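You operate a simulated robot arm through the tools that you are given. There is no shell and no other tool.

You run a simulated two-armed robot. Do the job below in one go: nothing can be reset, and whatever is moved stays where it is left.

Task
Dip the glass tube and mark how high the water stands in it.
Fine: jack knob till the beaker is fully up, squeeze the orange bulb, grey marker to the top of the water when it stands still, then beaker fully down.

Only the result counts: the job must be done as asked and must still hold three seconds after the hand-in. Knocking over, shifting, dropping, spilling or breaking anything else fails it.

Robot
Two 7-joint arms with two-finger parallel grippers on one trunk that stands fixed in place. Base frame: the origin is at the foot of the trunk, x ahead of it, y to its left, z up. Units: cm, degrees, N and s.
The left shoulder is at [5, 17.7, 120.4], the right one opposite. With the tool pointing down near the work surface each hand reaches from about 10 to 68 cm from the base axis, measured 20 degrees to its own side. Payload 3.43 kg a hand.
The tool frame of a hand sits at the grasp point between the pads (the TCP): z along the fingers, y along the line on which they close. The tips reach 3.4 cm beyond it. The gripper opens to 12.8 cm. The fingers are 2.4 cm wide and 1.2 cm thick; the gripper's body (4.8 by 13 cm) begins 9.6 cm behind the TCP.
Orientation is that of the tool frame in the base frame, as a unit quaternion [x, y, z, w]. With the fingers straight down and closing along the base's y, the tool's x points along the base's -x, its y along +y and its z along -z.

Tools
- The arms move only by the tool send_rows. It takes "left_motion", "right_motion" or both (then of equal length, played together; a hand with none holds still); each is a list of rows, each a list of 3 entries, a list of its own where there are three numbers: the shift along the tool's x, y, z in cm, then the turn, a rotation vector about the tool's x, y, z in degrees, then the gripper command, from -1 (shut) to 1 (fully open), values between in proportion. In form: [[[x, y, z], [rx, ry, rz], claw], ...]. A call has 1 to 20 rows; each row shifts and turns the commanded pose from where the row before left it, along the tool's axes as they then stand. Each row takes 0.2 s and may step no farther than 5 cm and 8.6 degrees from the row before; otherwise, or with a gripper value out of range, the whole call is refused. A pose out of reach is approached as far as the arm can. The call stops where the force on the tool passes 40 N (or 10 N more than at its start, if that is more) or the arm is blocked; 0.2 s more then pass. Each finger travels about 10.8 cm/s and halts on what it meets, pressing with about 43 N; the grip force reading is that of the motor and also rises with nothing between the fingers. The clock runs only during rows and for 0.2 s after the last one: add rows that do not move to give the fingers time. The reply holds the time, the measured pose of the TCP, the force on the tool along the base axes, the opening and the grip force, in the units named above and with some noise, with the torque about the TCP (base axes, N m) and any sound that the robot's microphone picked up.
- Cameras (640 x 400 px; columns grow to the right, rows downward): "scene" is now at [13.02, 4.91, 135.13]; the picture's right is [0.55, -0.83, 0.00], its down [-0.50, -0.33, -0.80] and it looks along [0.67, 0.45, -0.60] (base axes); focal length 314 px, centre (320, 200). "left" rides on the left gripper at [7.6, 1.1, -16] in its tool frame; the picture's right is [-0.15, 0.99, 0.00], its down [-0.88, -0.13, -0.46] and it looks along [-0.45, -0.07, 0.89] (tool axes); focal length 234 px, centre (320, 200). "right" rides on the right gripper at [7.6, -1.1, -16] in its tool frame; the picture's right is [0.15, 0.99, 0.00], its down [-0.88, 0.13, -0.46] and it looks along [-0.45, 0.07, 0.89] (tool axes); focal length 234 px, centre (320, 200).
- camera(camera): a new picture of that camera. It takes no simulated time.
- raise_lower(by): slides the trunk up (or, below 0, down) by that many cm; the arms and the scene camera ride with it, the base frame stays. It gives what a move gives, with no picture.
- head_to(pan, tilt): turns the head with the scene camera to pan (to the left, within 80 degrees either way) and tilt (down, from -29 to 69), counted from straight ahead of the robot. It gives what a move gives.
- locate(camera, pixels): for up to 12 pixels [column, row] of the newest picture of that camera ("zoom" is the newest enlarged one), the place [x, y, z] in the base frame of the surface seen there, good to about 0.2 cm, but the place of the scene camera against the robot may be out by one fixed shift of up to 2.5 cm in any direction. It takes no simulated time.
- inspect(camera, box): a new picture of the part [left, top, right, bottom] of that camera's present view, enlarged. It takes no simulated time.
- close_job(): hands the job in; it is judged then, once.

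Unless the task says otherwise, let go and move clear before handing in.

The tools are called after "Call:" as name(argument=value, ...) on one line, values as JSON. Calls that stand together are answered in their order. send_rows: Moves the arms, as the interface text tells. Its arguments: {"type":"object","properties":{"left_motion":{"type":"array"},"right_motion":{"type":"array"}},"required":[]} The other tools are called the same way: raise_lower (by) moves the trunk up or down; head_to (pan, tilt) turns the head that bears the scene camera; camera (camera) takes a picture; locate (camera, pixels) gives the place of the surface under pixels of a picture; inspect (camera, box) takes an enlarged picture of a part of a camera's view; close_job () hands the job in.

At the start:

```text
time: 0.0
left_position: [23.92, 28.48, 120.48]
left_tcp_rot: [-0.001, 1.0, 0.0, 0.001]
left_ft_force: [0.4, 1.0, -0.3]
left_ft_torque: [0.01, 0.02, 0.01]
left_finger_gap: 12.81
left_grip_force: 0.0
right_position: [36.59, 7.04, 120.33]
right_tcp_rot: [0.001, 1.0, 0.0, 0.0]
right_ft_force: [0.1, 0.3, 0.0]
right_ft_torque: [-0.02, -0.03, 0.01]
right_finger_gap: 12.8
right_grip_force: 0.0
trunk travel left (down, up): [-37.5, 2.6]
head pan, tilt (commanded): [33.7, 36.5]
```

scene: 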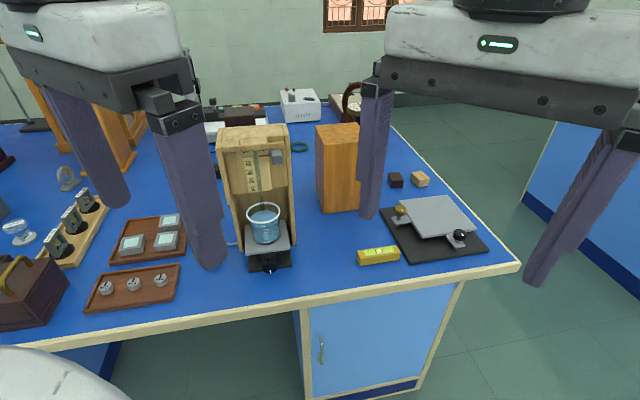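
right: 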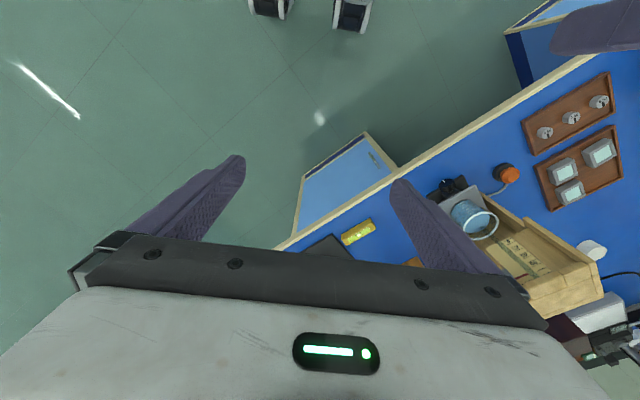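
left: 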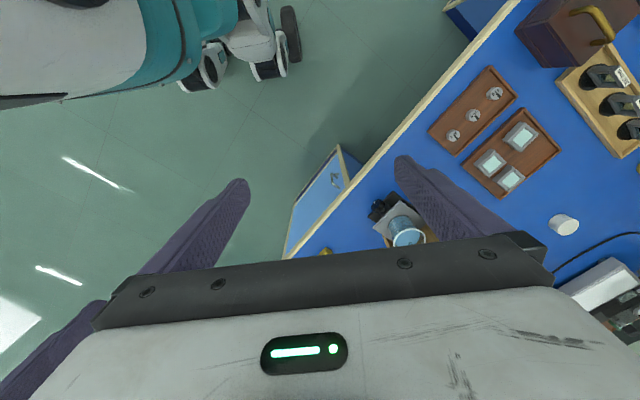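

The scene picture shows the wooden stand with the beaker on a jack near (265, 225), and the right-hand picture shows an orange bulb near (508, 173). I'll enlarge these parts to see the knob, tube, marker and bulb.

Call:
inspect(camera="scene", box=[200, 110, 320, 285])

Call:
inspect(camera="right", box=[400, 140, 640, 320])

Call:
inspect(camera="left", box=[340, 160, 480, 260])

```text
2.29 times, centred on (260, 198) of scene
```

zoom: 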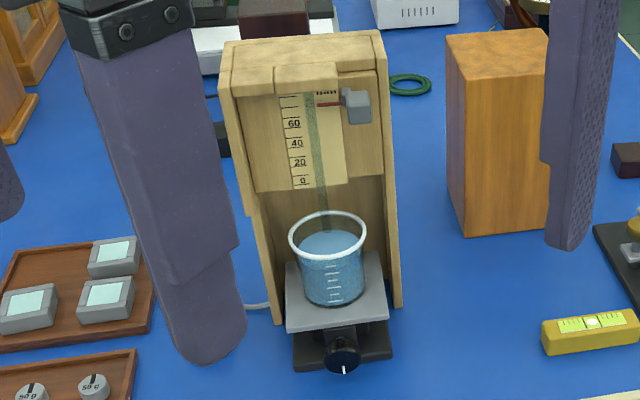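

```text
2.22 times, centred on (520, 230) of right
```

zoom: 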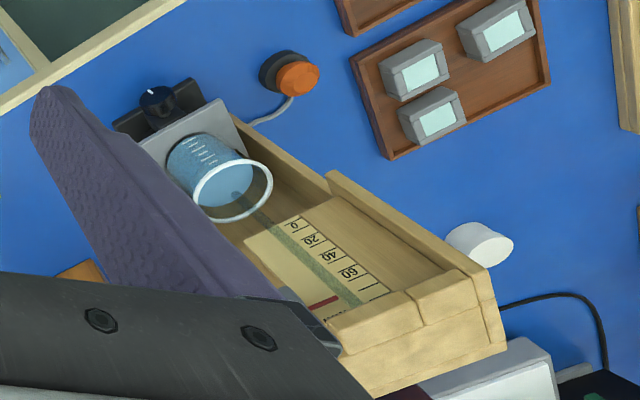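

```text
4.00 times, centred on (410, 210) of left
```

zoom: 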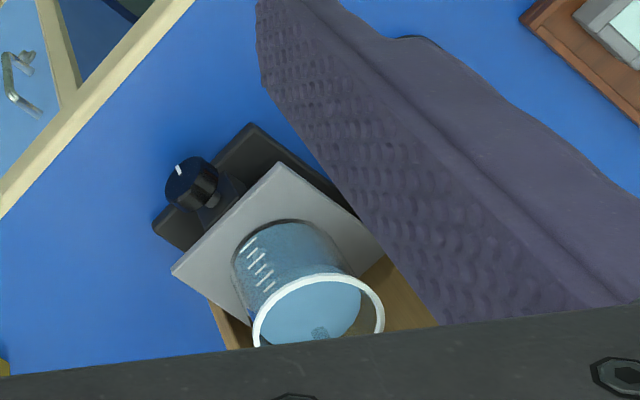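

The knob with its white index sits at the front of the jack, the grey slider with a red pointer is on the right side of the scale, and the orange bulb sits in a black base left of the jack. I'll take positions from both the scene and the wrist cameras to compare.

Call:
camera(camera="right")

Call:
camera(camera="scene")

Call:
locate(camera="right", pixels=[[511, 173], [500, 168], [458, 184], [448, 186], [475, 185], [430, 205], [522, 255], [508, 243], [520, 256], [600, 280], [540, 300], [480, 150]])

Call:
locate(camera="scene", pixels=[[264, 266], [268, 270], [277, 157], [262, 155], [255, 260], [288, 252], [289, 225], [247, 226], [269, 182], [265, 215], [225, 140], [290, 140]])

```text
taken
```

right: 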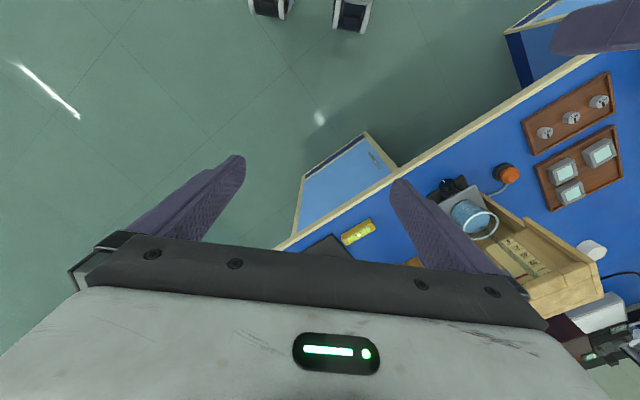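

```text
taken
```

scene: 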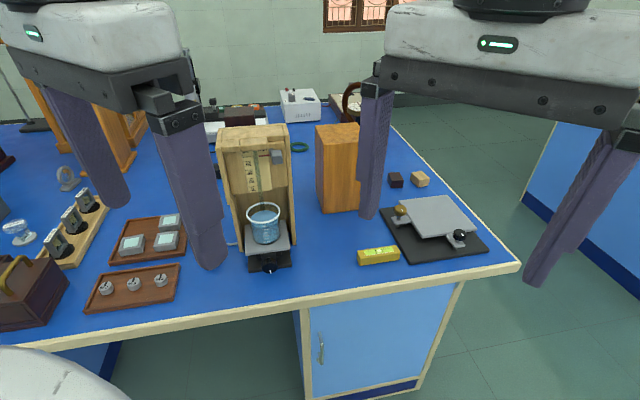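

```text
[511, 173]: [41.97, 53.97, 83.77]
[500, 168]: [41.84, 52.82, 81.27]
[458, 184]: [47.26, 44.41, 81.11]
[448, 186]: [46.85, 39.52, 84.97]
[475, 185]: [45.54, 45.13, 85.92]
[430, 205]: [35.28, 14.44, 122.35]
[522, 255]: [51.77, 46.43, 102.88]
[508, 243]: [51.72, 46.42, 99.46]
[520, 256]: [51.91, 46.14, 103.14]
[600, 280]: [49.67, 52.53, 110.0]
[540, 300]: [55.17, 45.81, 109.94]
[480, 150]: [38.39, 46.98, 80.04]
```

```text
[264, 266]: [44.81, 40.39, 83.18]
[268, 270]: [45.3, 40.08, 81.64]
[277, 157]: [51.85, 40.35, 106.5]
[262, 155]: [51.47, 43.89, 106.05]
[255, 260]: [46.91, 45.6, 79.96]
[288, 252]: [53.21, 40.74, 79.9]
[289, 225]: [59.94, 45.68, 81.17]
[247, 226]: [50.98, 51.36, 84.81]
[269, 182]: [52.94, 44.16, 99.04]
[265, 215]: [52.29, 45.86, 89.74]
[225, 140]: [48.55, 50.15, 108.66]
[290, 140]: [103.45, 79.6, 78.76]
```

The wrist camera puts the knob near [46.8, 40, 84] and the bulb near [42, 54, 83.5] on a table at z = 80, but the hands block much of the view. I'll move the right hand aside and roll the left hand round so that its camera can look forward.

Call:
send_rows(left_motion=[[[0.5, -1, 0], [0, 0, 8.5], 1], [[0.5, -1, 0], [0, 0, 8.5], 1], [[0, 0, 0], [0, 0, 8.5], 1], [[0, 0, 0], [0, 0, 8.5], 1], [[0, 0, 0], [0, 0, 8.5], 1], [[0, 0, 0], [0, 0, 8.5], 1], [[0, 0, 0], [0, 0, 8.5], 1], [[0, 0, 0], [0, 0, 8.5], 1], [[0, 0, 0], [0, 0, 8.5], 1], [[0, 0, 0], [0, 0, 8.5], 1]], right_motion=[[[0, -3, 0], [0, 0, 0], 1], [[0, -3, 0], [0, 0, 0], 1], [[0, -3, 0], [0, 0, 0], 1], [[0, -3, 0], [0, 0, 0], 1], [[0, -3, 0], [0, 0, 0], 1], [[0, -3, 0], [0, 0, 0], 1], [[0, -3, 0], [0, 0, 0], 1], [[0, -3, 0], [0, 0, 0], 1], [[0, -3, 0], [0, 0, 0], 1], [[0, -3, 0], [0, 0, 0], 1]])

```text
time: 2.2
left_position: [20.98, 22.85, 119.41]
left_tcp_rot: [0.675, 0.737, 0.001, 0.0]
left_ft_force: [0.2, -0.1, 1.0]
left_ft_torque: [0.01, 0.02, 0.01]
left_finger_gap: 12.79
left_grip_force: 0.1
left hand out of reach, approached as far as the arm can: row 9, 10
right_position: [36.58, -22.91, 120.12]
right_tcp_rot: [0.001, 1.0, 0.0, 0.0]
right_ft_force: [0.0, -0.6, 0.1]
right_ft_torque: [-0.03, -0.04, -0.03]
right_finger_gap: 12.8
right_grip_force: 0.1
trunk travel left (down, up): [-37.5, 2.6]
head pan, tilt (commanded): [33.7, 36.5]
```

The left hand has rolled about 85 degrees with a small drift, and the last two rows were out of reach here. I'll look at the scene with the arms moved.

Call:
camera(camera="scene")

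Call:
camera(camera="left")

```text
taken
```

scene: 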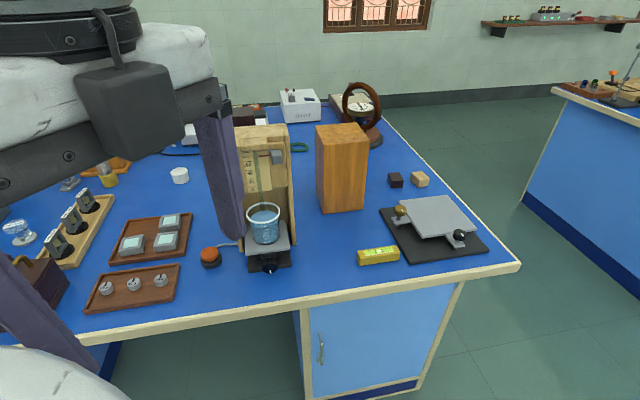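

```text
taken
```

left: 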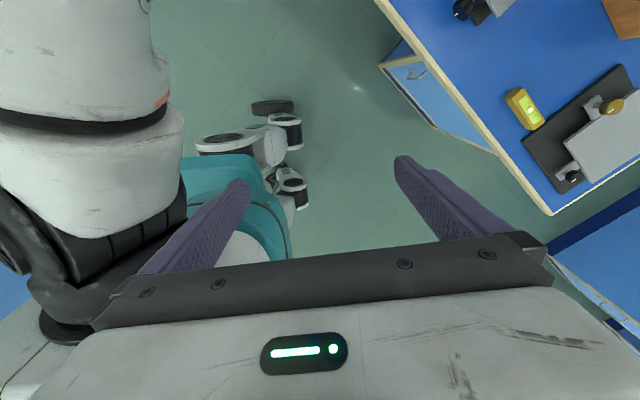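

The bulb is now visible at (210, 256) in the scene with its hose going to the stand; the marker is at (278, 157). I'll zoom in further for detail.

Call:
inspect(camera="scene", box=[190, 220, 310, 295])

Call:
inspect(camera="scene", box=[230, 120, 310, 220])

Call:
locate(camera="scene", pixels=[[210, 252], [203, 262], [217, 266], [268, 270], [262, 262], [250, 272], [290, 265], [229, 238], [250, 306], [150, 325], [400, 290], [247, 246]])

```text
5.33 times, centred on (250, 258) of scene
```

zoom: 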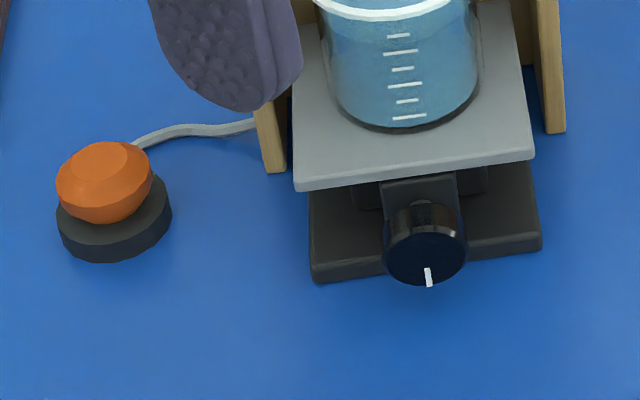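

```text
4.00 times, centred on (270, 170) of scene
```

zoom: 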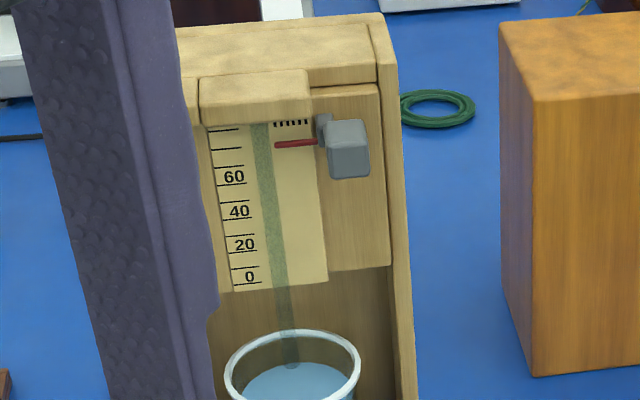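

```text
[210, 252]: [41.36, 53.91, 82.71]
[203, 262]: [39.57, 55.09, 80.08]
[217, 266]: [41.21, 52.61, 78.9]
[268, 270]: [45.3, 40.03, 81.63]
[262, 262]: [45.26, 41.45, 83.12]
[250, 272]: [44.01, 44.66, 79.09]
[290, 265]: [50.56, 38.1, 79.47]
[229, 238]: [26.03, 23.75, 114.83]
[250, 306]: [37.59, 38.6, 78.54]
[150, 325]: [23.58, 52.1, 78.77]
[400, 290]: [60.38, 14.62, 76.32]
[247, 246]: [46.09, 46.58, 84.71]
```

The jack base front edge runs along (0.71, -0.71), so the knob axis and the stand face the robot at 45 degrees, and the table edge is about 6.5 cm in front of the knob. I'll bring the left hand forward and try rolling further so that its camera can look at the stand from the front.

Call:
send_rows(left_motion=[[[1, 3.5, 0], [0, 0, 0], 1], [[1, 3.5, 0], [0, 0, 0], 1], [[1, 3.5, 0], [0, 0, 0], 1], [[0, 0, 0], [0, 0, 8], 1], [[0, 0, 0], [0, 0, 8], 1], [[0, 0, 0], [0, 0, 8], 1], [[0, 0, 0], [0, 0, 8], 1], [[0, 0, 0], [0, 0, 8], 1], [[0, 0, 0], [0, 0, 0], 1]])

```text
time: 3.8
left_position: [16.49, 16.83, 123.21]
left_tcp_rot: [0.834, 0.551, 0.01, 0.015]
left_ft_force: [30.9, -5.3, 10.6]
left_ft_torque: [0.01, -0.17, -0.11]
left_finger_gap: 11.01
left_grip_force: 0.0
left hand out of reach, approached as far as the arm can: row 1, 2, 3, 4, 5, 6, 7
right_position: [36.62, -22.92, 120.15]
right_tcp_rot: [0.0, 1.0, 0.0, 0.001]
right_ft_force: [0.5, 0.1, -0.1]
right_ft_torque: [-0.03, 0.02, -0.01]
right_finger_gap: 12.81
right_grip_force: 0.0
trunk travel left (down, up): [-37.5, 2.6]
head pan, tilt (commanded): [33.7, 36.5]
stopped in row 7 (left hand): the force on the tool passed its limit at 56 N (the readings are from after the stop); the commanded pose is now the measured one
```

A finger brushed the trunk (force 31 N along +x), so that roll direction is limited here. I'll back away from the trunk along base +x and unroll.

Call:
send_rows(left_motion=[[[0.8, 1.8, 0], [0, 0, -2], 1], [[0.8, 1.8, 0], [0, 0, -4], 1], [[0, 1.5, 0], [0, 0, -8], 1], [[0, 1.5, 0], [0, 0, -8], 1], [[0, 1.5, 0], [0, 0, -8], 1], [[0, 1.5, 0], [0, 0, -8], 1], [[0, 0, 0], [0, 0, -8], 1], [[0, 0, 0], [0, 0, -8], 1], [[0, 0, 0], [0, 0, -8], 1], [[0, 0, 0], [0, 0, -8], 1]])

```text
time: 4.6
left_position: [19.63, 16.1, 122.81]
left_tcp_rot: [0.771, 0.636, 0.011, 0.003]
left_ft_force: [-0.4, 2.0, 1.1]
left_ft_torque: [-0.1, 0.12, -0.11]
left_finger_gap: 12.78
left_grip_force: 0.0
left hand out of reach, approached as far as the arm can: row 1, 2
right_position: [36.47, -22.96, 120.28]
right_tcp_rot: [0.0, 1.0, 0.0, 0.001]
right_ft_force: [0.1, -0.4, 0.4]
right_ft_torque: [0.03, 0.0, 0.01]
right_finger_gap: 12.81
right_grip_force: 0.0
trunk travel left (down, up): [-37.5, 2.6]
head pan, tilt (commanded): [33.7, 36.5]
stopped in row 4 (left hand): the force on the tool passed its limit at 64 N (the readings are from after the stop); the commanded pose is now the measured one
```

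The hand is now at (19.6, 16.1) with contact cleared after another stop. I'll look before moving again.

Call:
camera(camera="scene")

Call:
camera(camera="left")

Call:
camera(camera="right")

```text
taken
```

scene: 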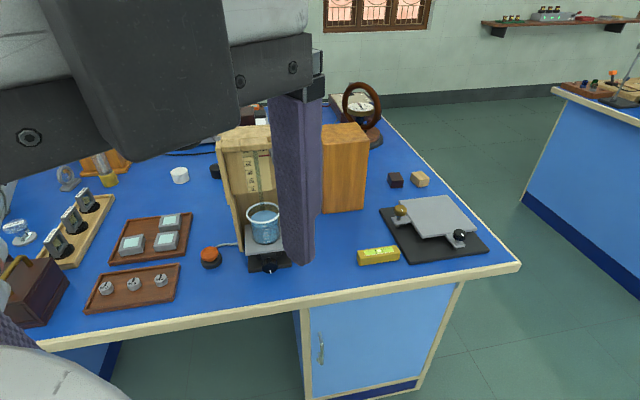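

```text
taken
```

left: 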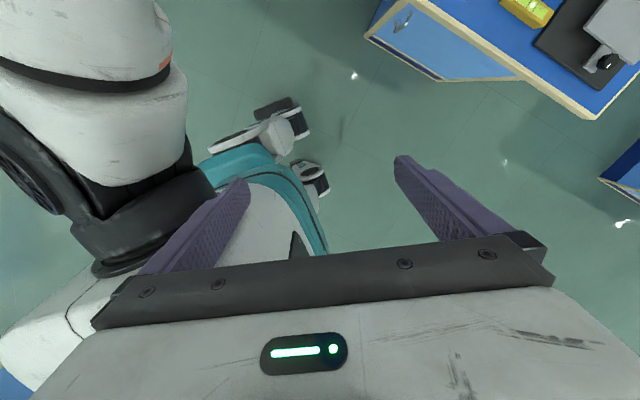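

```text
taken
```

right: 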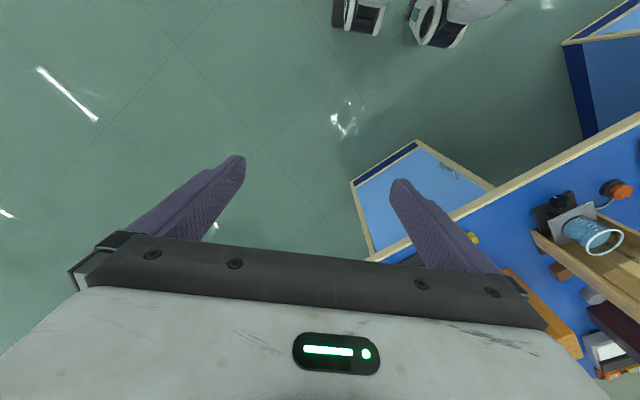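

The rear finger is beside the left upper-arm links. I'll move straight forward along base +x with no roll first, then unroll in clear air.

Call:
send_rows(left_motion=[[[0.3, 1.5, 0], [0, 0, 0], 1], [[0.3, 1.5, 0], [0, 0, 0], 1], [[0.3, 1.5, 0], [0, 0, 0], 1], [[0.3, 1.5, 0], [0, 0, 0], 1], [[0.3, 1.5, 0], [0, 0, 0], 1], [[0.3, 1.5, 0], [0, 0, 0], 1], [[0, 0, 0], [0, 0, 0], 1]])

```text
time: 5.2
left_position: [20.8, 16.14, 122.47]
left_tcp_rot: [0.776, 0.631, 0.012, -0.003]
left_ft_force: [0.9, 0.5, 0.2]
left_ft_torque: [-0.07, -0.01, -0.08]
left_finger_gap: 12.79
left_grip_force: 0.0
left hand out of reach, approached as far as the arm can: row 1, 2
right_position: [36.58, -22.85, 120.14]
right_tcp_rot: [0.0, 1.0, 0.0, 0.001]
right_ft_force: [-0.6, -0.3, 0.3]
right_ft_torque: [0.0, -0.01, -0.02]
right_finger_gap: 12.81
right_grip_force: 0.1
trunk travel left (down, up): [-37.5, 2.6]
head pan, tilt (commanded): [33.7, 36.5]
stopped in row 2 (left hand): the force on the tool passed its limit at 51 N (the readings are from after the stop); the commanded pose is now the measured one
```

The roll joint seems to be at its limit, so forward moves are refused here. I'll unroll slowly in place first.

Call:
send_rows(left_motion=[[[0, 0, 0], [0, 0, -3], 1], [[0, 0, 0], [0, 0, -3], 1], [[0, 0, 0], [0, 0, -4], 1], [[0, 0, 0], [0, 0, -4], 1], [[0, 0, 0], [0, 0, -5], 1], [[0, 0, 0], [0, 0, -5], 1]])

```text
time: 5.7
left_position: [20.85, 16.56, 122.59]
left_tcp_rot: [0.758, 0.652, 0.017, -0.008]
left_ft_force: [-0.1, 3.3, 1.1]
left_ft_torque: [-0.23, 0.11, -0.25]
left_finger_gap: 12.81
left_grip_force: 0.0
right_position: [36.51, -22.9, 120.22]
right_tcp_rot: [0.0, 1.0, 0.0, 0.002]
right_ft_force: [-0.6, 0.2, 0.1]
right_ft_torque: [0.02, -0.02, 0.0]
right_finger_gap: 12.84
right_grip_force: 0.1
trunk travel left (down, up): [-37.5, 2.6]
head pan, tilt (commanded): [33.7, 36.5]
stopped in row 2 (left hand): the force on the tool passed its limit at 49 N (the readings are from after the stop); the commanded pose is now the measured one
```

Contact persists when rolling back, likely the wide-open fingers or the hand against the robot's own upper arm or head. I'll shut the fingers to shrink the hand and ease down and to the left (tool x is about base +y).

Call:
send_rows(left_motion=[[[0, 0, 0], [0, 0, 0], -0.6], [[0, 0, 0], [0, 0, 0], -0.6], [[0, 0, 0], [0, 0, 0], -0.6], [[0, 0, 0], [0, 0, 0], -0.6], [[0, 0, 0.5], [0, 0, 0], -0.6], [[0, 0, 1], [0, 0, 0], -0.6], [[0, 0, 1], [0, 0, 0], -0.6], [[0, 0, 1], [0, 0, 0], -0.6]])

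```text
time: 7.5
left_position: [20.81, 16.7, 119.53]
left_tcp_rot: [0.758, 0.653, 0.011, -0.005]
left_ft_force: [-0.8, -0.2, 3.7]
left_ft_torque: [-0.1, 0.25, 0.0]
left_finger_gap: 2.56
left_grip_force: 0.0
right_position: [36.49, -22.9, 120.19]
right_tcp_rot: [0.001, 1.0, 0.0, 0.001]
right_ft_force: [-0.3, -0.4, -0.6]
right_ft_torque: [0.01, -0.04, -0.02]
right_finger_gap: 12.8
right_grip_force: 0.2
trunk travel left (down, up): [-37.5, 2.6]
head pan, tilt (commanded): [33.7, 36.5]
stopped in row 8 (left hand): the force on the tool passed its limit at 57 N (the readings are from after the stop); the commanded pose is now the measured one
```

It moved down 3 cm before stopping again with little residual force. I'll continue in small steps, going left (tool +x) this time.

Call:
send_rows(left_motion=[[[0.5, 0, 0], [0, 0, 0], -0.6], [[0.5, 0, 0], [0, 0, 0], -0.6], [[0.5, 0, 0], [0, 0, 0], -0.6], [[0.7, 0, 0], [0, 0, 0], -0.6], [[0.7, 0, 0], [0, 0, 0], -0.6], [[0.7, 0, 0], [0, 0, 0], -0.6]])

Call:
camera(camera="right")

```text
time: 8.9
left_position: [19.75, 18.91, 120.23]
left_tcp_rot: [0.757, 0.653, 0.013, -0.006]
left_ft_force: [-0.2, 0.2, 0.2]
left_ft_torque: [-0.02, 0.0, 0.0]
left_finger_gap: 2.56
left_grip_force: 0.0
left hand out of reach, approached as far as the arm can: row 2, 3, 4, 5, 6
right_position: [36.55, -22.84, 120.18]
right_tcp_rot: [0.001, 1.0, 0.0, 0.001]
right_ft_force: [-0.1, -0.2, -0.1]
right_ft_torque: [0.01, 0.0, 0.0]
right_finger_gap: 12.83
right_grip_force: 0.0
trunk travel left (down, up): [-37.5, 2.6]
head pan, tilt (commanded): [33.7, 36.5]
```

```text
taken
```

right: 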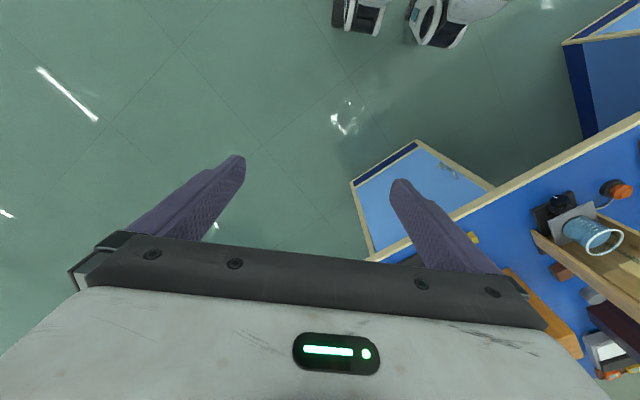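

Forces are now near zero. I'll unroll in small steps with the fingers shut.

Call:
send_rows(left_motion=[[[0, 0, 0], [0, 0, -4], -0.6], [[0, 0, 0], [0, 0, -4], -0.6], [[0, 0, 0], [0, 0, -5], -0.6], [[0, 0, 0], [0, 0, -5], -0.6], [[0, 0, 0], [0, 0, -5], -0.6], [[0, 0, 0], [0, 0, -5], -0.6], [[0, 0, 0], [0, 0, -5], -0.6], [[0, 0, 0], [0, 0, -5], -0.6]])

```text
time: 10.7
left_position: [19.79, 18.96, 120.12]
left_tcp_rot: [0.503, 0.864, 0.013, -0.003]
left_ft_force: [0.5, 0.3, 0.7]
left_ft_torque: [0.0, -0.02, 0.01]
left_finger_gap: 2.55
left_grip_force: 0.1
right_position: [36.6, -22.95, 120.17]
right_tcp_rot: [0.0, 1.0, -0.001, 0.0]
right_ft_force: [0.1, -0.5, -0.5]
right_ft_torque: [-0.01, 0.01, 0.0]
right_finger_gap: 12.77
right_grip_force: 0.1
trunk travel left (down, up): [-37.5, 2.6]
head pan, tilt (commanded): [33.7, 36.5]
```

Unrolling worked cleanly, with roll now about 60 degrees from the start. I'll move outward to about (30, 28) and keep going.

Call:
send_rows(left_motion=[[[0.3, 1.3, 0], [0, 0, 0], -0.6], [[0.3, 1.3, 0], [0, 0, 0], -0.6], [[0.3, 1.3, 0], [0, 0, 0], -0.6], [[0.3, 1.3, 0], [0, 0, 0], -0.6], [[0.3, 1.3, 0], [0, 0, 0], -0.6], [[0.3, 1.3, 0], [0, 0, 0], -0.6], [[0.3, 1.3, 0], [0, 0, 0], -0.6], [[0.3, 1.3, 0], [0, 0, 0], -0.6], [[0.3, 1.3, 0], [0, 0, 0], -0.6], [[0.3, 1.3, 0], [0, 0, 0], -0.6]])

```text
time: 12.9
left_position: [28.78, 26.96, 120.56]
left_tcp_rot: [0.503, 0.864, 0.013, -0.001]
left_ft_force: [0.1, -0.9, -0.3]
left_ft_torque: [-0.01, 0.0, -0.03]
left_finger_gap: 2.56
left_grip_force: 0.0
left hand out of reach, approached as far as the arm can: row 10
right_position: [36.56, -22.98, 120.11]
right_tcp_rot: [0.0, 1.0, 0.0, 0.001]
right_ft_force: [-0.4, 0.4, -0.5]
right_ft_torque: [0.0, -0.02, -0.01]
right_finger_gap: 12.79
right_grip_force: 0.1
trunk travel left (down, up): [-37.5, 2.6]
head pan, tilt (commanded): [33.7, 36.5]
```

The arm is near its upper reach with the tool down at z = 120. I'll lower the hand and roll it so that its camera side faces back towards the robot along the 45-degree line.

Call:
send_rows(left_motion=[[[0, 0, 2], [0, 0, -5], -0.6], [[0, 0, 2], [0, 0, -5], -0.6], [[0, 0, 2], [0, 0, -5], -0.6], [[0, 0, 2], [0, 0, -5], -0.6], [[0, 0, 2], [0, 0, -5], -0.6], [[0, 0, 0], [0, 0, -8], -0.6], [[0, 0, 0], [0, 0, -8], -0.6], [[0, 0, 0], [0, 0, -8], -0.6], [[0, 0, 0], [0, 0, -8], -0.6], [[0, 0, 0], [0, 0, -8], -0.6], [[0, 0, 0], [0, 0, -8], -0.6], [[0, 0, 0], [0, 0, -8], -0.6], [[0, 0, 0], [0, 0, -8], -0.6], [[0, 0, 0], [0, 0, -8], -0.6], [[0, 0, 0], [0, 0, -8], -0.6]])

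Call:
camera(camera="left")

Call:
camera(camera="scene")

```text
time: 16.1
left_position: [28.78, 27.11, 110.15]
left_tcp_rot: [-0.379, 0.925, 0.01, 0.01]
left_ft_force: [-0.4, 0.2, -0.6]
left_ft_torque: [0.02, -0.03, 0.02]
left_finger_gap: 2.56
left_grip_force: 0.1
right_position: [36.57, -22.84, 120.06]
right_tcp_rot: [-0.001, 1.0, 0.0, 0.001]
right_ft_force: [-0.3, 0.4, -0.2]
right_ft_torque: [-0.01, -0.02, -0.01]
right_finger_gap: 12.8
right_grip_force: 0.0
trunk travel left (down, up): [-37.5, 2.6]
head pan, tilt (commanded): [33.7, 36.5]
```

```text
taken
```

left: 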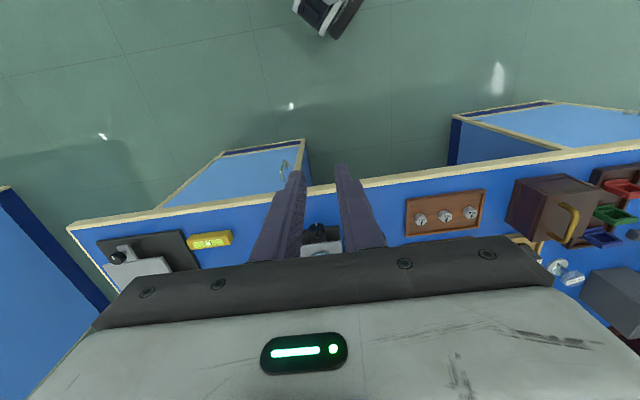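

```text
taken
```

scene: 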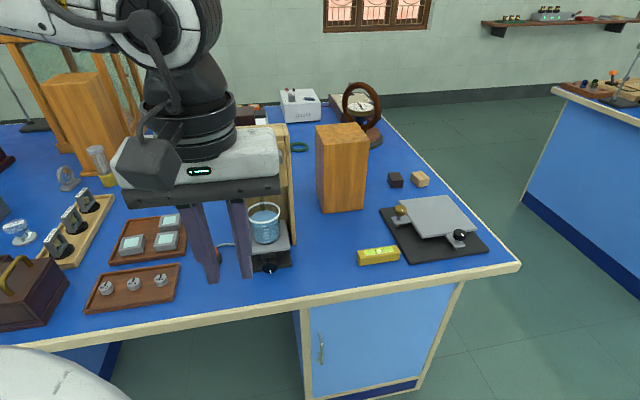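

The left camera now looks square to the table edge, and its view shares the yellow level (210, 240) and the three weights near (420, 217) with the scene. I'll locate the same points in both cameras to find the scene camera's fixed shift.

Call:
locate(camera="left", pixels=[[421, 219], [445, 216], [470, 213], [210, 240], [120, 257], [318, 231], [318, 240], [318, 249], [405, 200], [486, 190], [440, 180], [240, 205]])

Call:
locate(camera="scene", pixels=[[106, 288], [133, 284], [160, 280], [378, 254], [460, 238], [269, 265], [270, 271], [268, 258], [180, 267], [86, 311], [133, 298], [300, 280]])

Call:
inspect(camera="left", box=[240, 180, 420, 260])

```text
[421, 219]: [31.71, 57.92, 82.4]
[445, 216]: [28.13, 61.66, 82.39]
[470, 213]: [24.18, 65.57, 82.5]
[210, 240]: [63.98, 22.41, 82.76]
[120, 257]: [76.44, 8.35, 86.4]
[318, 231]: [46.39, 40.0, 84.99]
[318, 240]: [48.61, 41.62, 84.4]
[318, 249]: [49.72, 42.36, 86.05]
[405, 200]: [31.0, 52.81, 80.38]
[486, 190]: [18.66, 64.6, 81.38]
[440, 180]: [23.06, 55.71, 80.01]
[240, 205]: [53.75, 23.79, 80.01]
```

```text
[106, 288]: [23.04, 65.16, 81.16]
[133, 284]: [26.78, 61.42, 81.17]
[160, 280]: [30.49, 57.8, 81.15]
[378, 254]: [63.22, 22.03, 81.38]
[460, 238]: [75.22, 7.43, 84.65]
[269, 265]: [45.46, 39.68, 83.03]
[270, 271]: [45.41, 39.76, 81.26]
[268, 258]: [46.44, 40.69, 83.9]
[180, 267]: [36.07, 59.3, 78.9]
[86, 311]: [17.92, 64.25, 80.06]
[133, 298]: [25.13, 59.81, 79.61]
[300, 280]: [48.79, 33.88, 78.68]
```

```text
3.56 times, centred on (330, 220) of left
```

zoom: 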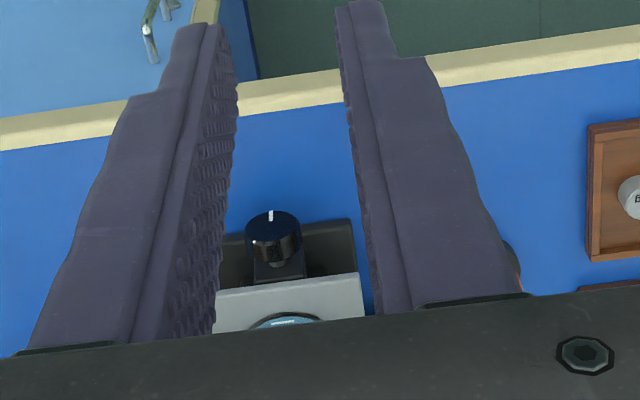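

The scene camera reads low by about (1.2, 0.3, 1.25), and with that the knob face centre is near [46.4, 40.0, 83.4] with a radius of about 1.7. I'll move the hand forward a little and start tilting it towards horizontal, in line with the knob axis.

Call:
send_rows(left_motion=[[[-2, -0.8, 0], [0, 0, 0], -0.6], [[-2, -0.8, 0], [0, 0, 0], -0.6], [[-2, -0.8, 0], [0, 0, 0], -0.6], [[-2, -0.8, 0], [0, 0, 0], -0.6], [[0, 0, 0], [0, -8, 0], -0.6], [[0, 0, 0], [0, -8, 0], -0.6], [[0, 0, 0], [0, -8, 0], -0.6], [[0, 0, 0], [0, -8, 0], -0.6], [[0, 0, 0], [0, -8, 0], -0.6]])

Call:
camera(camera="left")

Call:
camera(camera="scene")

```text
time: 18.1
left_position: [36.99, 30.31, 110.44]
left_tcp_rot: [-0.353, 0.866, 0.139, 0.326]
left_ft_force: [-0.1, 0.0, 0.2]
left_ft_torque: [-0.01, -0.01, 0.05]
left_finger_gap: 2.55
left_grip_force: 0.1
right_position: [36.65, -22.87, 119.97]
right_tcp_rot: [-0.001, 1.0, -0.001, 0.0]
right_ft_force: [-0.1, -0.1, 0.1]
right_ft_torque: [-0.01, 0.01, 0.03]
right_finger_gap: 12.8
right_grip_force: 0.0
trunk travel left (down, up): [-37.5, 2.6]
head pan, tilt (commanded): [33.7, 36.5]
```

```text
taken
```

left: 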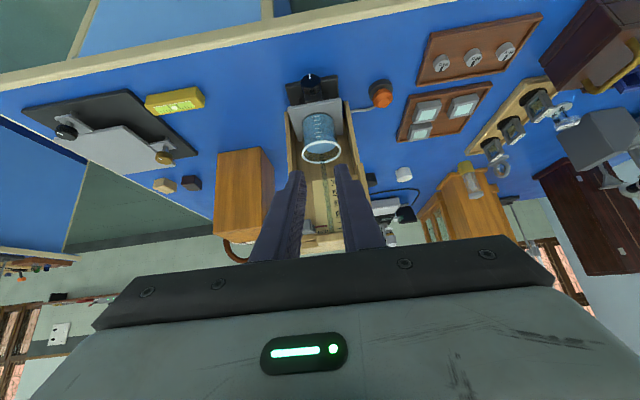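

```text
taken
```

scene: 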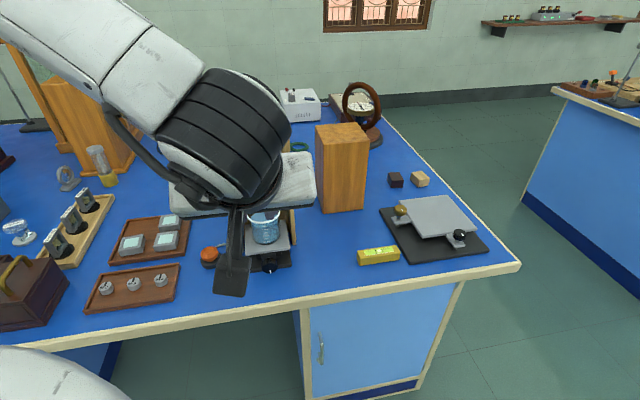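

This left view is very clear: knob (310, 82), bulb (381, 95), beaker (320, 140) and the scale between the fingers. I'll locate these points accurately and zoom in.

Call:
locate(camera="left", pixels=[[310, 78], [309, 86], [302, 80], [317, 80], [381, 96], [381, 86], [289, 93], [336, 88], [292, 105], [341, 100], [320, 150], [320, 65]])

Call:
inspect(camera="left", box=[270, 60, 410, 148])

Call:
inspect(camera="left", box=[270, 130, 370, 250])

```text
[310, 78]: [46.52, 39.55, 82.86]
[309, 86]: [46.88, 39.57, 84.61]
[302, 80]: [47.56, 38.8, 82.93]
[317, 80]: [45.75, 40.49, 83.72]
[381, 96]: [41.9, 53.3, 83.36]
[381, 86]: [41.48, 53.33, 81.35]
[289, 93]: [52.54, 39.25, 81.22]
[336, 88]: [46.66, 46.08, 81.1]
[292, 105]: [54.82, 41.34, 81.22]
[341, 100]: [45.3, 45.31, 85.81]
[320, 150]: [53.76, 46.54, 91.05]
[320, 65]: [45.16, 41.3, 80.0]
```

```text
4.55 times, centred on (340, 104) of left
```

zoom: 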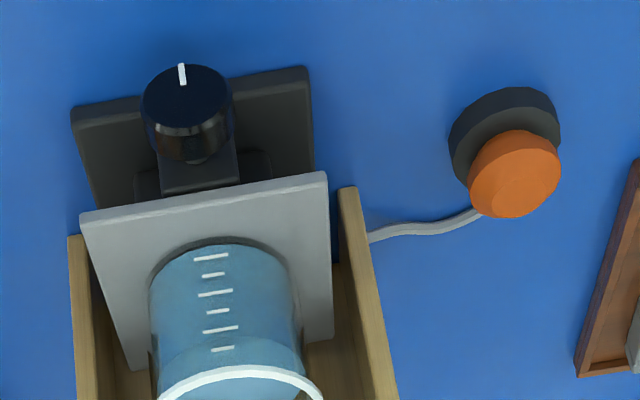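

```text
3.33 times, centred on (320, 190) of left
```

zoom: 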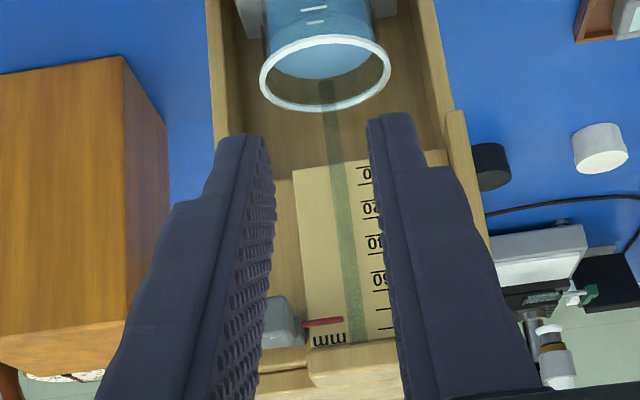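

The bulb top is near [41.9, 53.3, 83.4] and the knob face centre near (311, 81) in this view. I'll pin down the knob face, base and plate edges, and the marker more finely.

Call:
locate(camera="left", pixels=[[311, 81], [311, 76], [311, 87], [303, 83], [319, 80], [337, 77], [287, 85], [289, 107], [341, 99], [311, 92], [312, 98], [382, 100]])

Call:
locate(camera="zoom", pixels=[[285, 320], [278, 305], [290, 340], [320, 322], [335, 321], [307, 324], [345, 220], [355, 310], [325, 85], [265, 380], [460, 115], [215, 110]])

```text
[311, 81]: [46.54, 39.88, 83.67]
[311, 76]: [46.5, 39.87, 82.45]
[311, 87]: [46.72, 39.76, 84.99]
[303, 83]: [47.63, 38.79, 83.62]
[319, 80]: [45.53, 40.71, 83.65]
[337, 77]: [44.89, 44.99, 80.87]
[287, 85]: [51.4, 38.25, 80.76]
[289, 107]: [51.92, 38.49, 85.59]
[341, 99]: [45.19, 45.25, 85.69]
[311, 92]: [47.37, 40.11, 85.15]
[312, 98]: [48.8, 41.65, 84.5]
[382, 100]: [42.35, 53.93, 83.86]
```

```text
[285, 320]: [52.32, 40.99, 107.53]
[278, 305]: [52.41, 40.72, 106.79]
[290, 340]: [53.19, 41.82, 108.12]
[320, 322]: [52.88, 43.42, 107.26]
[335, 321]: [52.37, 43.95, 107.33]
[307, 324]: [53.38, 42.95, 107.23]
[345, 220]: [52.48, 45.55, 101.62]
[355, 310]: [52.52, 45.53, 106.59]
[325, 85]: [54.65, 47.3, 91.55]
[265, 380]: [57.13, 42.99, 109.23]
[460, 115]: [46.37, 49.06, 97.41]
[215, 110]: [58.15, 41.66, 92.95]
```

Knob axis: lateral centre near the 45-degree line through [46.6, 39.8], z about 83.6, face 61.0 cm out along it, with the table edge at about 54 cm. I'll finish tilting the hand to horizontal at the present height and check that the arm can hold it.

Call:
send_rows(left_motion=[[[0, 0, 0], [0, -8, 0], -0.6], [[0, 0, 0], [0, -8, 0], -0.6], [[0, 0, 0], [0, -8, 0], -0.6], [[0, 0, 0], [0, -8, 0], -0.6], [[0, 0, 0], [0, -8, 0], -0.6], [[0, 0, 0], [0, -8.5, 0], -0.6], [[0, 0, 0], [0, 0, 0], -0.6]])

```text
time: 19.7
left_position: [45.58, 37.21, 114.75]
left_tcp_rot: [-0.264, 0.658, 0.27, 0.652]
left_ft_force: [-0.4, -0.1, 0.8]
left_ft_torque: [-0.02, 0.01, -0.04]
left_finger_gap: 2.55
left_grip_force: 0.1
left hand out of reach, approached as far as the arm can: row 1, 2, 3, 4, 5, 6
right_position: [36.62, -22.99, 120.08]
right_tcp_rot: [0.0, 1.0, -0.001, 0.001]
right_ft_force: [-0.9, 1.0, 0.0]
right_ft_torque: [-0.05, 0.01, -0.02]
right_finger_gap: 12.79
right_grip_force: 0.1
trunk travel left (down, up): [-37.5, 2.6]
head pan, tilt (commanded): [33.7, 36.5]
```

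The hand is horizontal now but was pushed out to 58.5 cm along the line, since it can't fold closer at this height. I'll go down while backing slightly, staying in front of the stand.

Call:
send_rows(left_motion=[[[2, 0, -1.5], [0, 0, 0], -0.6], [[3, 0, -1.5], [0, 0, 0], -0.6], [[3, 0, -1], [0, 0, 0], -0.6], [[3, 0, -1], [0, 0, 0], -0.6], [[3, 0, -1], [0, 0, 0], -0.6], [[3, 0, 0], [0, 0, 0], -0.6], [[3, 0, 0], [0, 0, 0], -0.6]])

```text
time: 21.3
left_position: [45.59, 42.35, 102.81]
left_tcp_rot: [-0.264, 0.658, 0.27, 0.651]
left_ft_force: [-0.2, -0.7, 0.0]
left_ft_torque: [-0.01, 0.02, 0.0]
left_finger_gap: 2.58
left_grip_force: 0.1
left hand out of reach, approached as far as the arm can: row 1, 2, 3, 4, 5, 6, 7
right_position: [36.69, -22.86, 120.17]
right_tcp_rot: [0.0, 1.0, 0.0, 0.001]
right_ft_force: [0.2, -0.5, 0.0]
right_ft_torque: [0.02, 0.0, -0.06]
right_finger_gap: 12.82
right_grip_force: 0.0
trunk travel left (down, up): [-37.5, 2.6]
head pan, tilt (commanded): [33.7, 36.5]
```

Going down pushed the hand outward to 62 cm, towards the stand, so a horizontal hand so far below the shoulder is out of range. I'll back off by tilting down again and retreating, then lower the trunk so that the shoulder is near knob height.

Call:
send_rows(left_motion=[[[-0.5, 0, -1.5], [0, 4, 0], -0.6], [[-0.5, 0, -1.5], [0, 6, 0], -0.6], [[-0.5, 0, -1.5], [0, 8, 0], -0.6], [[0, 0, -1.5], [0, 8, 0], -0.6], [[0, 0, -1.5], [0, 8, 0], -0.6], [[0, 0, -1.5], [0, 8, 0], -0.6]])

```text
time: 22.7
left_position: [40.42, 36.45, 106.43]
left_tcp_rot: [-0.344, 0.847, 0.158, 0.373]
left_ft_force: [0.2, -0.2, -0.3]
left_ft_torque: [-0.03, 0.0, -0.01]
left_finger_gap: 2.56
left_grip_force: 0.0
left hand out of reach, approached as far as the arm can: row 4
right_position: [36.63, -22.8, 120.18]
right_tcp_rot: [0.001, 1.0, 0.0, 0.001]
right_ft_force: [0.5, 0.3, 0.2]
right_ft_torque: [0.0, -0.05, 0.02]
right_finger_gap: 12.77
right_grip_force: 0.1
trunk travel left (down, up): [-37.5, 2.6]
head pan, tilt (commanded): [33.7, 36.5]
```

The hand is now at s = 54, tilted 43 degrees below horizontal. I'll retreat 9 cm to stay clear of the table edge, then lower the trunk in steps.

Call:
send_rows(left_motion=[[[1.5, -0.5, -1.6], [0, 0, 0], -0.6], [[1.5, -0.5, -1.6], [0, 0, 0], -0.6], [[1.5, -0.5, -1.6], [0, 0, 0], -0.6], [[1.5, -0.5, -1.6], [0, 0, 0], -0.6]])

Call:
raise_lower(by=-15)

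Call:
camera(camera="scene")

Call:
camera(camera="left")

```text
time: 23.7
left_position: [38.34, 28.25, 106.77]
left_tcp_rot: [-0.345, 0.846, 0.16, 0.373]
left_ft_force: [-0.7, -0.6, -0.1]
left_ft_torque: [-0.04, -0.03, 0.01]
left_finger_gap: 2.54
left_grip_force: 0.1
left hand out of reach, approached as far as the arm can: row 1, 2, 3, 4
right_position: [36.66, -22.94, 120.18]
right_tcp_rot: [0.001, 1.0, 0.0, 0.001]
right_ft_force: [0.4, 0.1, -0.5]
right_ft_torque: [0.0, 0.03, 0.01]
right_finger_gap: 12.76
right_grip_force: 0.1
trunk travel left (down, up): [-37.5, 2.6]
head pan, tilt (commanded): [33.7, 36.5]
```

```text
time: 25.4
left_position: [38.35, 28.12, 91.73]
left_tcp_rot: [-0.345, 0.846, 0.16, 0.373]
left_ft_force: [0.9, 0.2, 0.3]
left_ft_torque: [-0.01, 0.0, -0.01]
left_finger_gap: 2.56
left_grip_force: 0.1
right_position: [36.59, -22.89, 105.16]
right_tcp_rot: [0.0, 1.0, 0.0, 0.0]
right_ft_force: [-0.3, -1.4, 0.0]
right_ft_torque: [0.01, -0.01, 0.01]
right_finger_gap: 12.81
right_grip_force: 0.0
trunk travel left (down, up): [-22.5, 17.6]
head pan, tilt (commanded): [33.7, 36.5]
```

```text
taken
```

scene: 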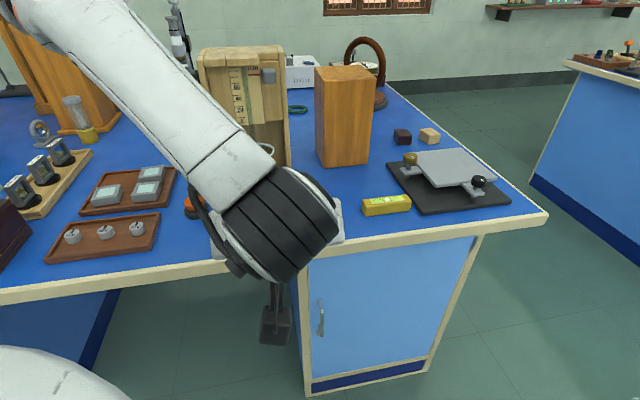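

```text
taken
```

left: 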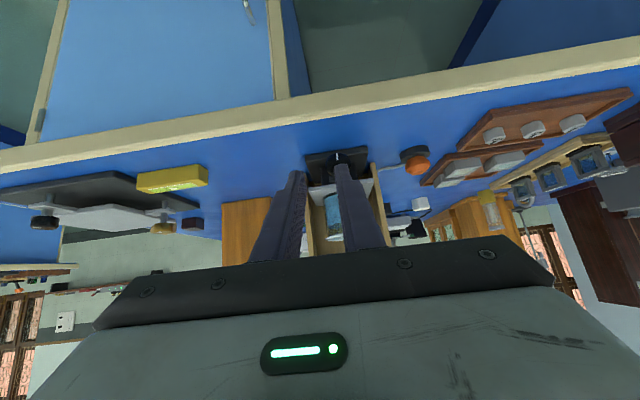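

The retreat and lowering worked with no contact: the hand is at s = 47, outside the table edge. A grip tilted about 45 degrees can still turn the knob by swinging the whole hand about the knob axis, so I'll lower the trunk 12 cm more to put that within comfortable reach.

Call:
raise_lower(by=-12)

Call:
head_to(pan=42, tilt=18)

Call:
camera(camera="scene")

Call:
camera(camera="left")

```text
time: 26.9
left_position: [38.48, 28.22, 79.66]
left_tcp_rot: [-0.344, 0.847, 0.159, 0.372]
left_ft_force: [0.9, 0.2, 0.8]
left_ft_torque: [0.0, 0.01, -0.01]
left_finger_gap: 2.58
left_grip_force: 0.0
right_position: [36.6, -22.88, 93.04]
right_tcp_rot: [0.0, 1.0, -0.001, 0.001]
right_ft_force: [0.1, 0.7, -0.5]
right_ft_torque: [-0.01, -0.02, -0.01]
right_finger_gap: 12.75
right_grip_force: 0.0
trunk travel left (down, up): [-10.5, 29.6]
head pan, tilt (commanded): [33.7, 36.5]
```

```text
time: 27.8
left_position: [38.42, 28.29, 79.69]
left_tcp_rot: [-0.345, 0.847, 0.16, 0.372]
left_ft_force: [-0.6, 0.6, -0.2]
left_ft_torque: [-0.02, -0.01, -0.01]
left_finger_gap: 2.58
left_grip_force: 0.0
right_position: [36.67, -23.01, 93.13]
right_tcp_rot: [0.0, 1.0, -0.001, 0.0]
right_ft_force: [0.0, 0.0, -0.1]
right_ft_torque: [-0.01, -0.01, 0.01]
right_finger_gap: 12.79
right_grip_force: 0.0
trunk travel left (down, up): [-10.5, 29.6]
head pan, tilt (commanded): [42.0, 18.0]
```

```text
taken
```

scene: 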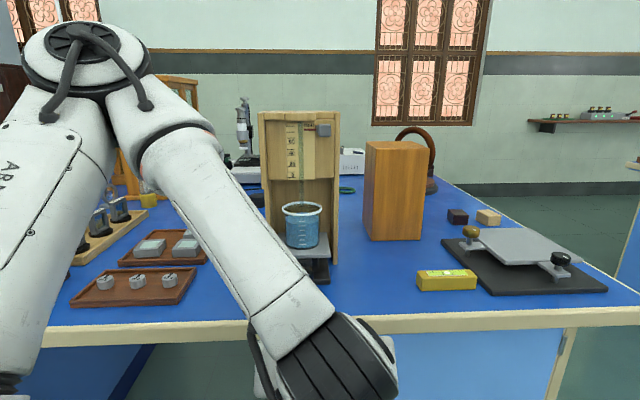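

```text
taken
```

left: 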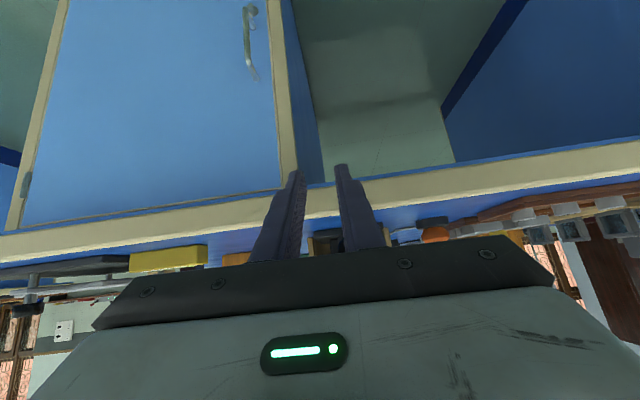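

The scene camera now looks at the stand almost level: the scale, tube, marker and beaker are all visible at (300, 180). I'll zoom in on them before starting.

Call:
inspect(camera="scene", box=[250, 100, 350, 200])

Call:
inspect(camera="scene", box=[240, 180, 370, 300])

```text
4.00 times, centred on (300, 150) of scene
```

zoom: 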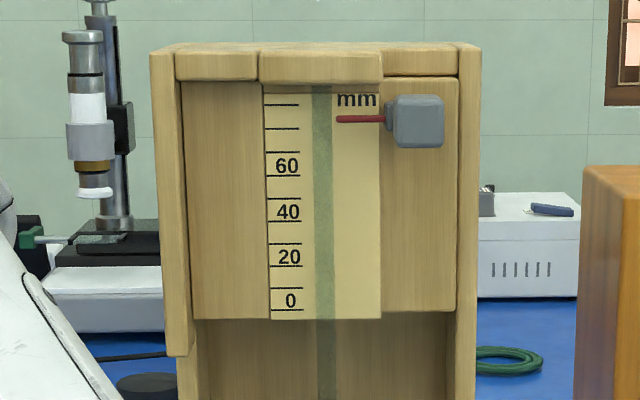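

```text
3.33 times, centred on (305, 240) of scene
```

zoom: 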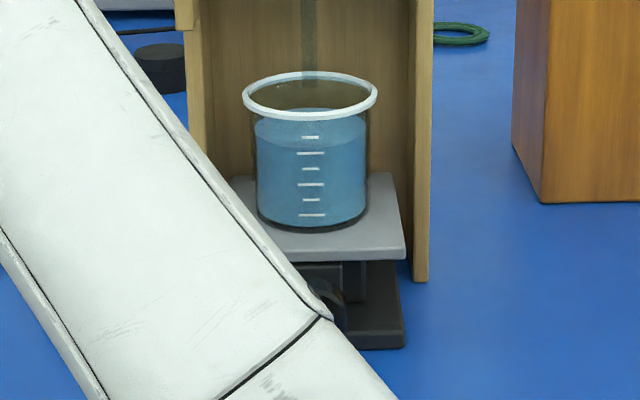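

The tube is the grey-green strip beside the mm scale, and the marker is at about 75 mm. I'll raise the hand outside the table edge, then bring it forward and over to line up with the knob, fingers opening to about 5.5 cm.

Call:
send_rows(left_motion=[[[-1.85, 0, -1.68], [0, 0, 0], -0.14], [[-1.85, 0, -1.68], [0, 0, 0], -0.14], [[-1.85, 0, -1.68], [0, 0, 0], -0.14], [[-1.85, 0, -1.68], [0, 0, 0], -0.14], [[-1.35, 0.62, 1.48], [0, 0, 0], -0.14], [[-1.35, 0.62, 1.48], [0, 0, 0], -0.14], [[-1.35, 0.62, 1.48], [0, 0, 0], -0.14], [[-1.35, 0.6, 1.48], [0, 0, 0], -0.14], [[0, 0, 0], [0, 0, 0], -0.14]])

Call:
camera(camera="left")

Call:
camera(camera="scene")

```text
time: 29.8
left_position: [42.56, 35.48, 89.89]
left_tcp_rot: [-0.344, 0.847, 0.159, 0.373]
left_ft_force: [0.4, 0.0, 0.6]
left_ft_torque: [-0.01, 0.02, -0.02]
left_finger_gap: 5.49
left_grip_force: 0.1
right_position: [36.61, -22.9, 93.11]
right_tcp_rot: [0.0, 1.0, -0.001, 0.001]
right_ft_force: [1.5, 0.2, 0.0]
right_ft_torque: [0.02, 0.03, 0.03]
right_finger_gap: 12.8
right_grip_force: 0.0
trunk travel left (down, up): [-10.5, 29.6]
head pan, tilt (commanded): [42.0, 18.0]
```

```text
taken
```

left: 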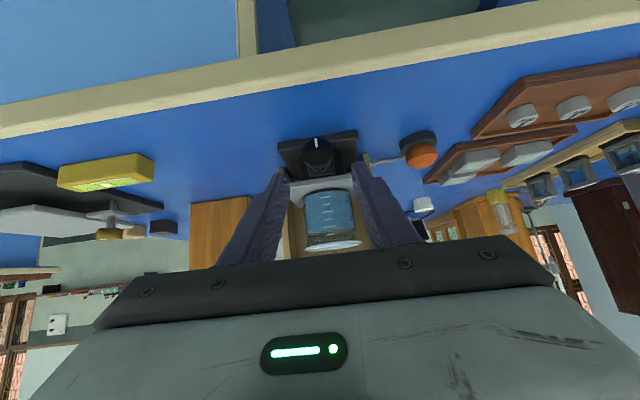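

```text
taken
```

scene: 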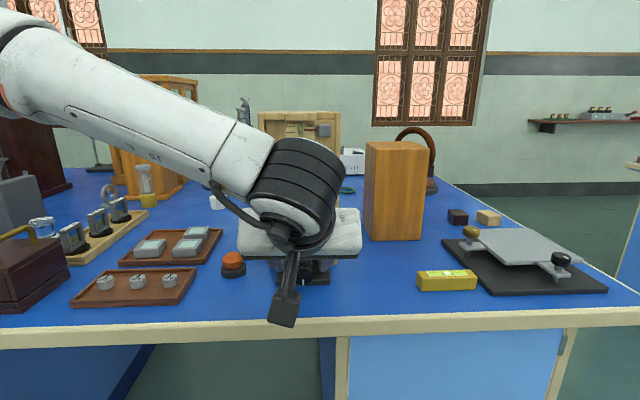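

The knob is now at (318, 152) between the open fingers. I'll refine its position from this closer view.

Call:
inspect(camera="left", box=[260, 115, 380, 190])

Call:
locate(camera="left", pixels=[[317, 150], [317, 143], [317, 158], [306, 152], [328, 150], [317, 165], [317, 172], [308, 168], [330, 166], [317, 139], [294, 177], [340, 172]])

```text
5.33 times, centred on (320, 152) of left
```

zoom: 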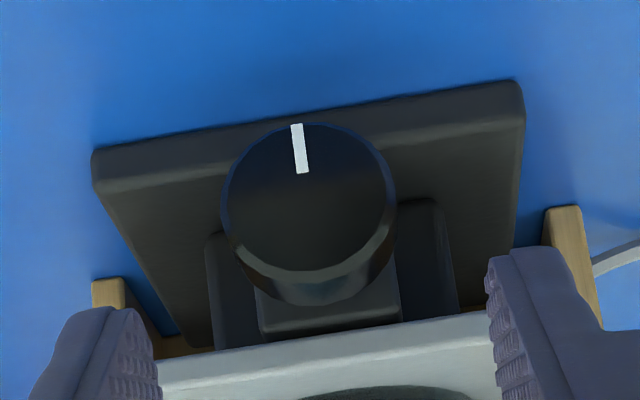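

```text
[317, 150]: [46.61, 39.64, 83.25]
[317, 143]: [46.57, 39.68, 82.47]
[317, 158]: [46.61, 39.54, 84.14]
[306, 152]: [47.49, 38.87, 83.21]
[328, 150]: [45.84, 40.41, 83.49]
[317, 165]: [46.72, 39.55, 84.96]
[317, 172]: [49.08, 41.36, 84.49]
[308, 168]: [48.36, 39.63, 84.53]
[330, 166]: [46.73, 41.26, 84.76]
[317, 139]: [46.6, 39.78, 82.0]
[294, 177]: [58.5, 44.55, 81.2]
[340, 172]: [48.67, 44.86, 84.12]
```

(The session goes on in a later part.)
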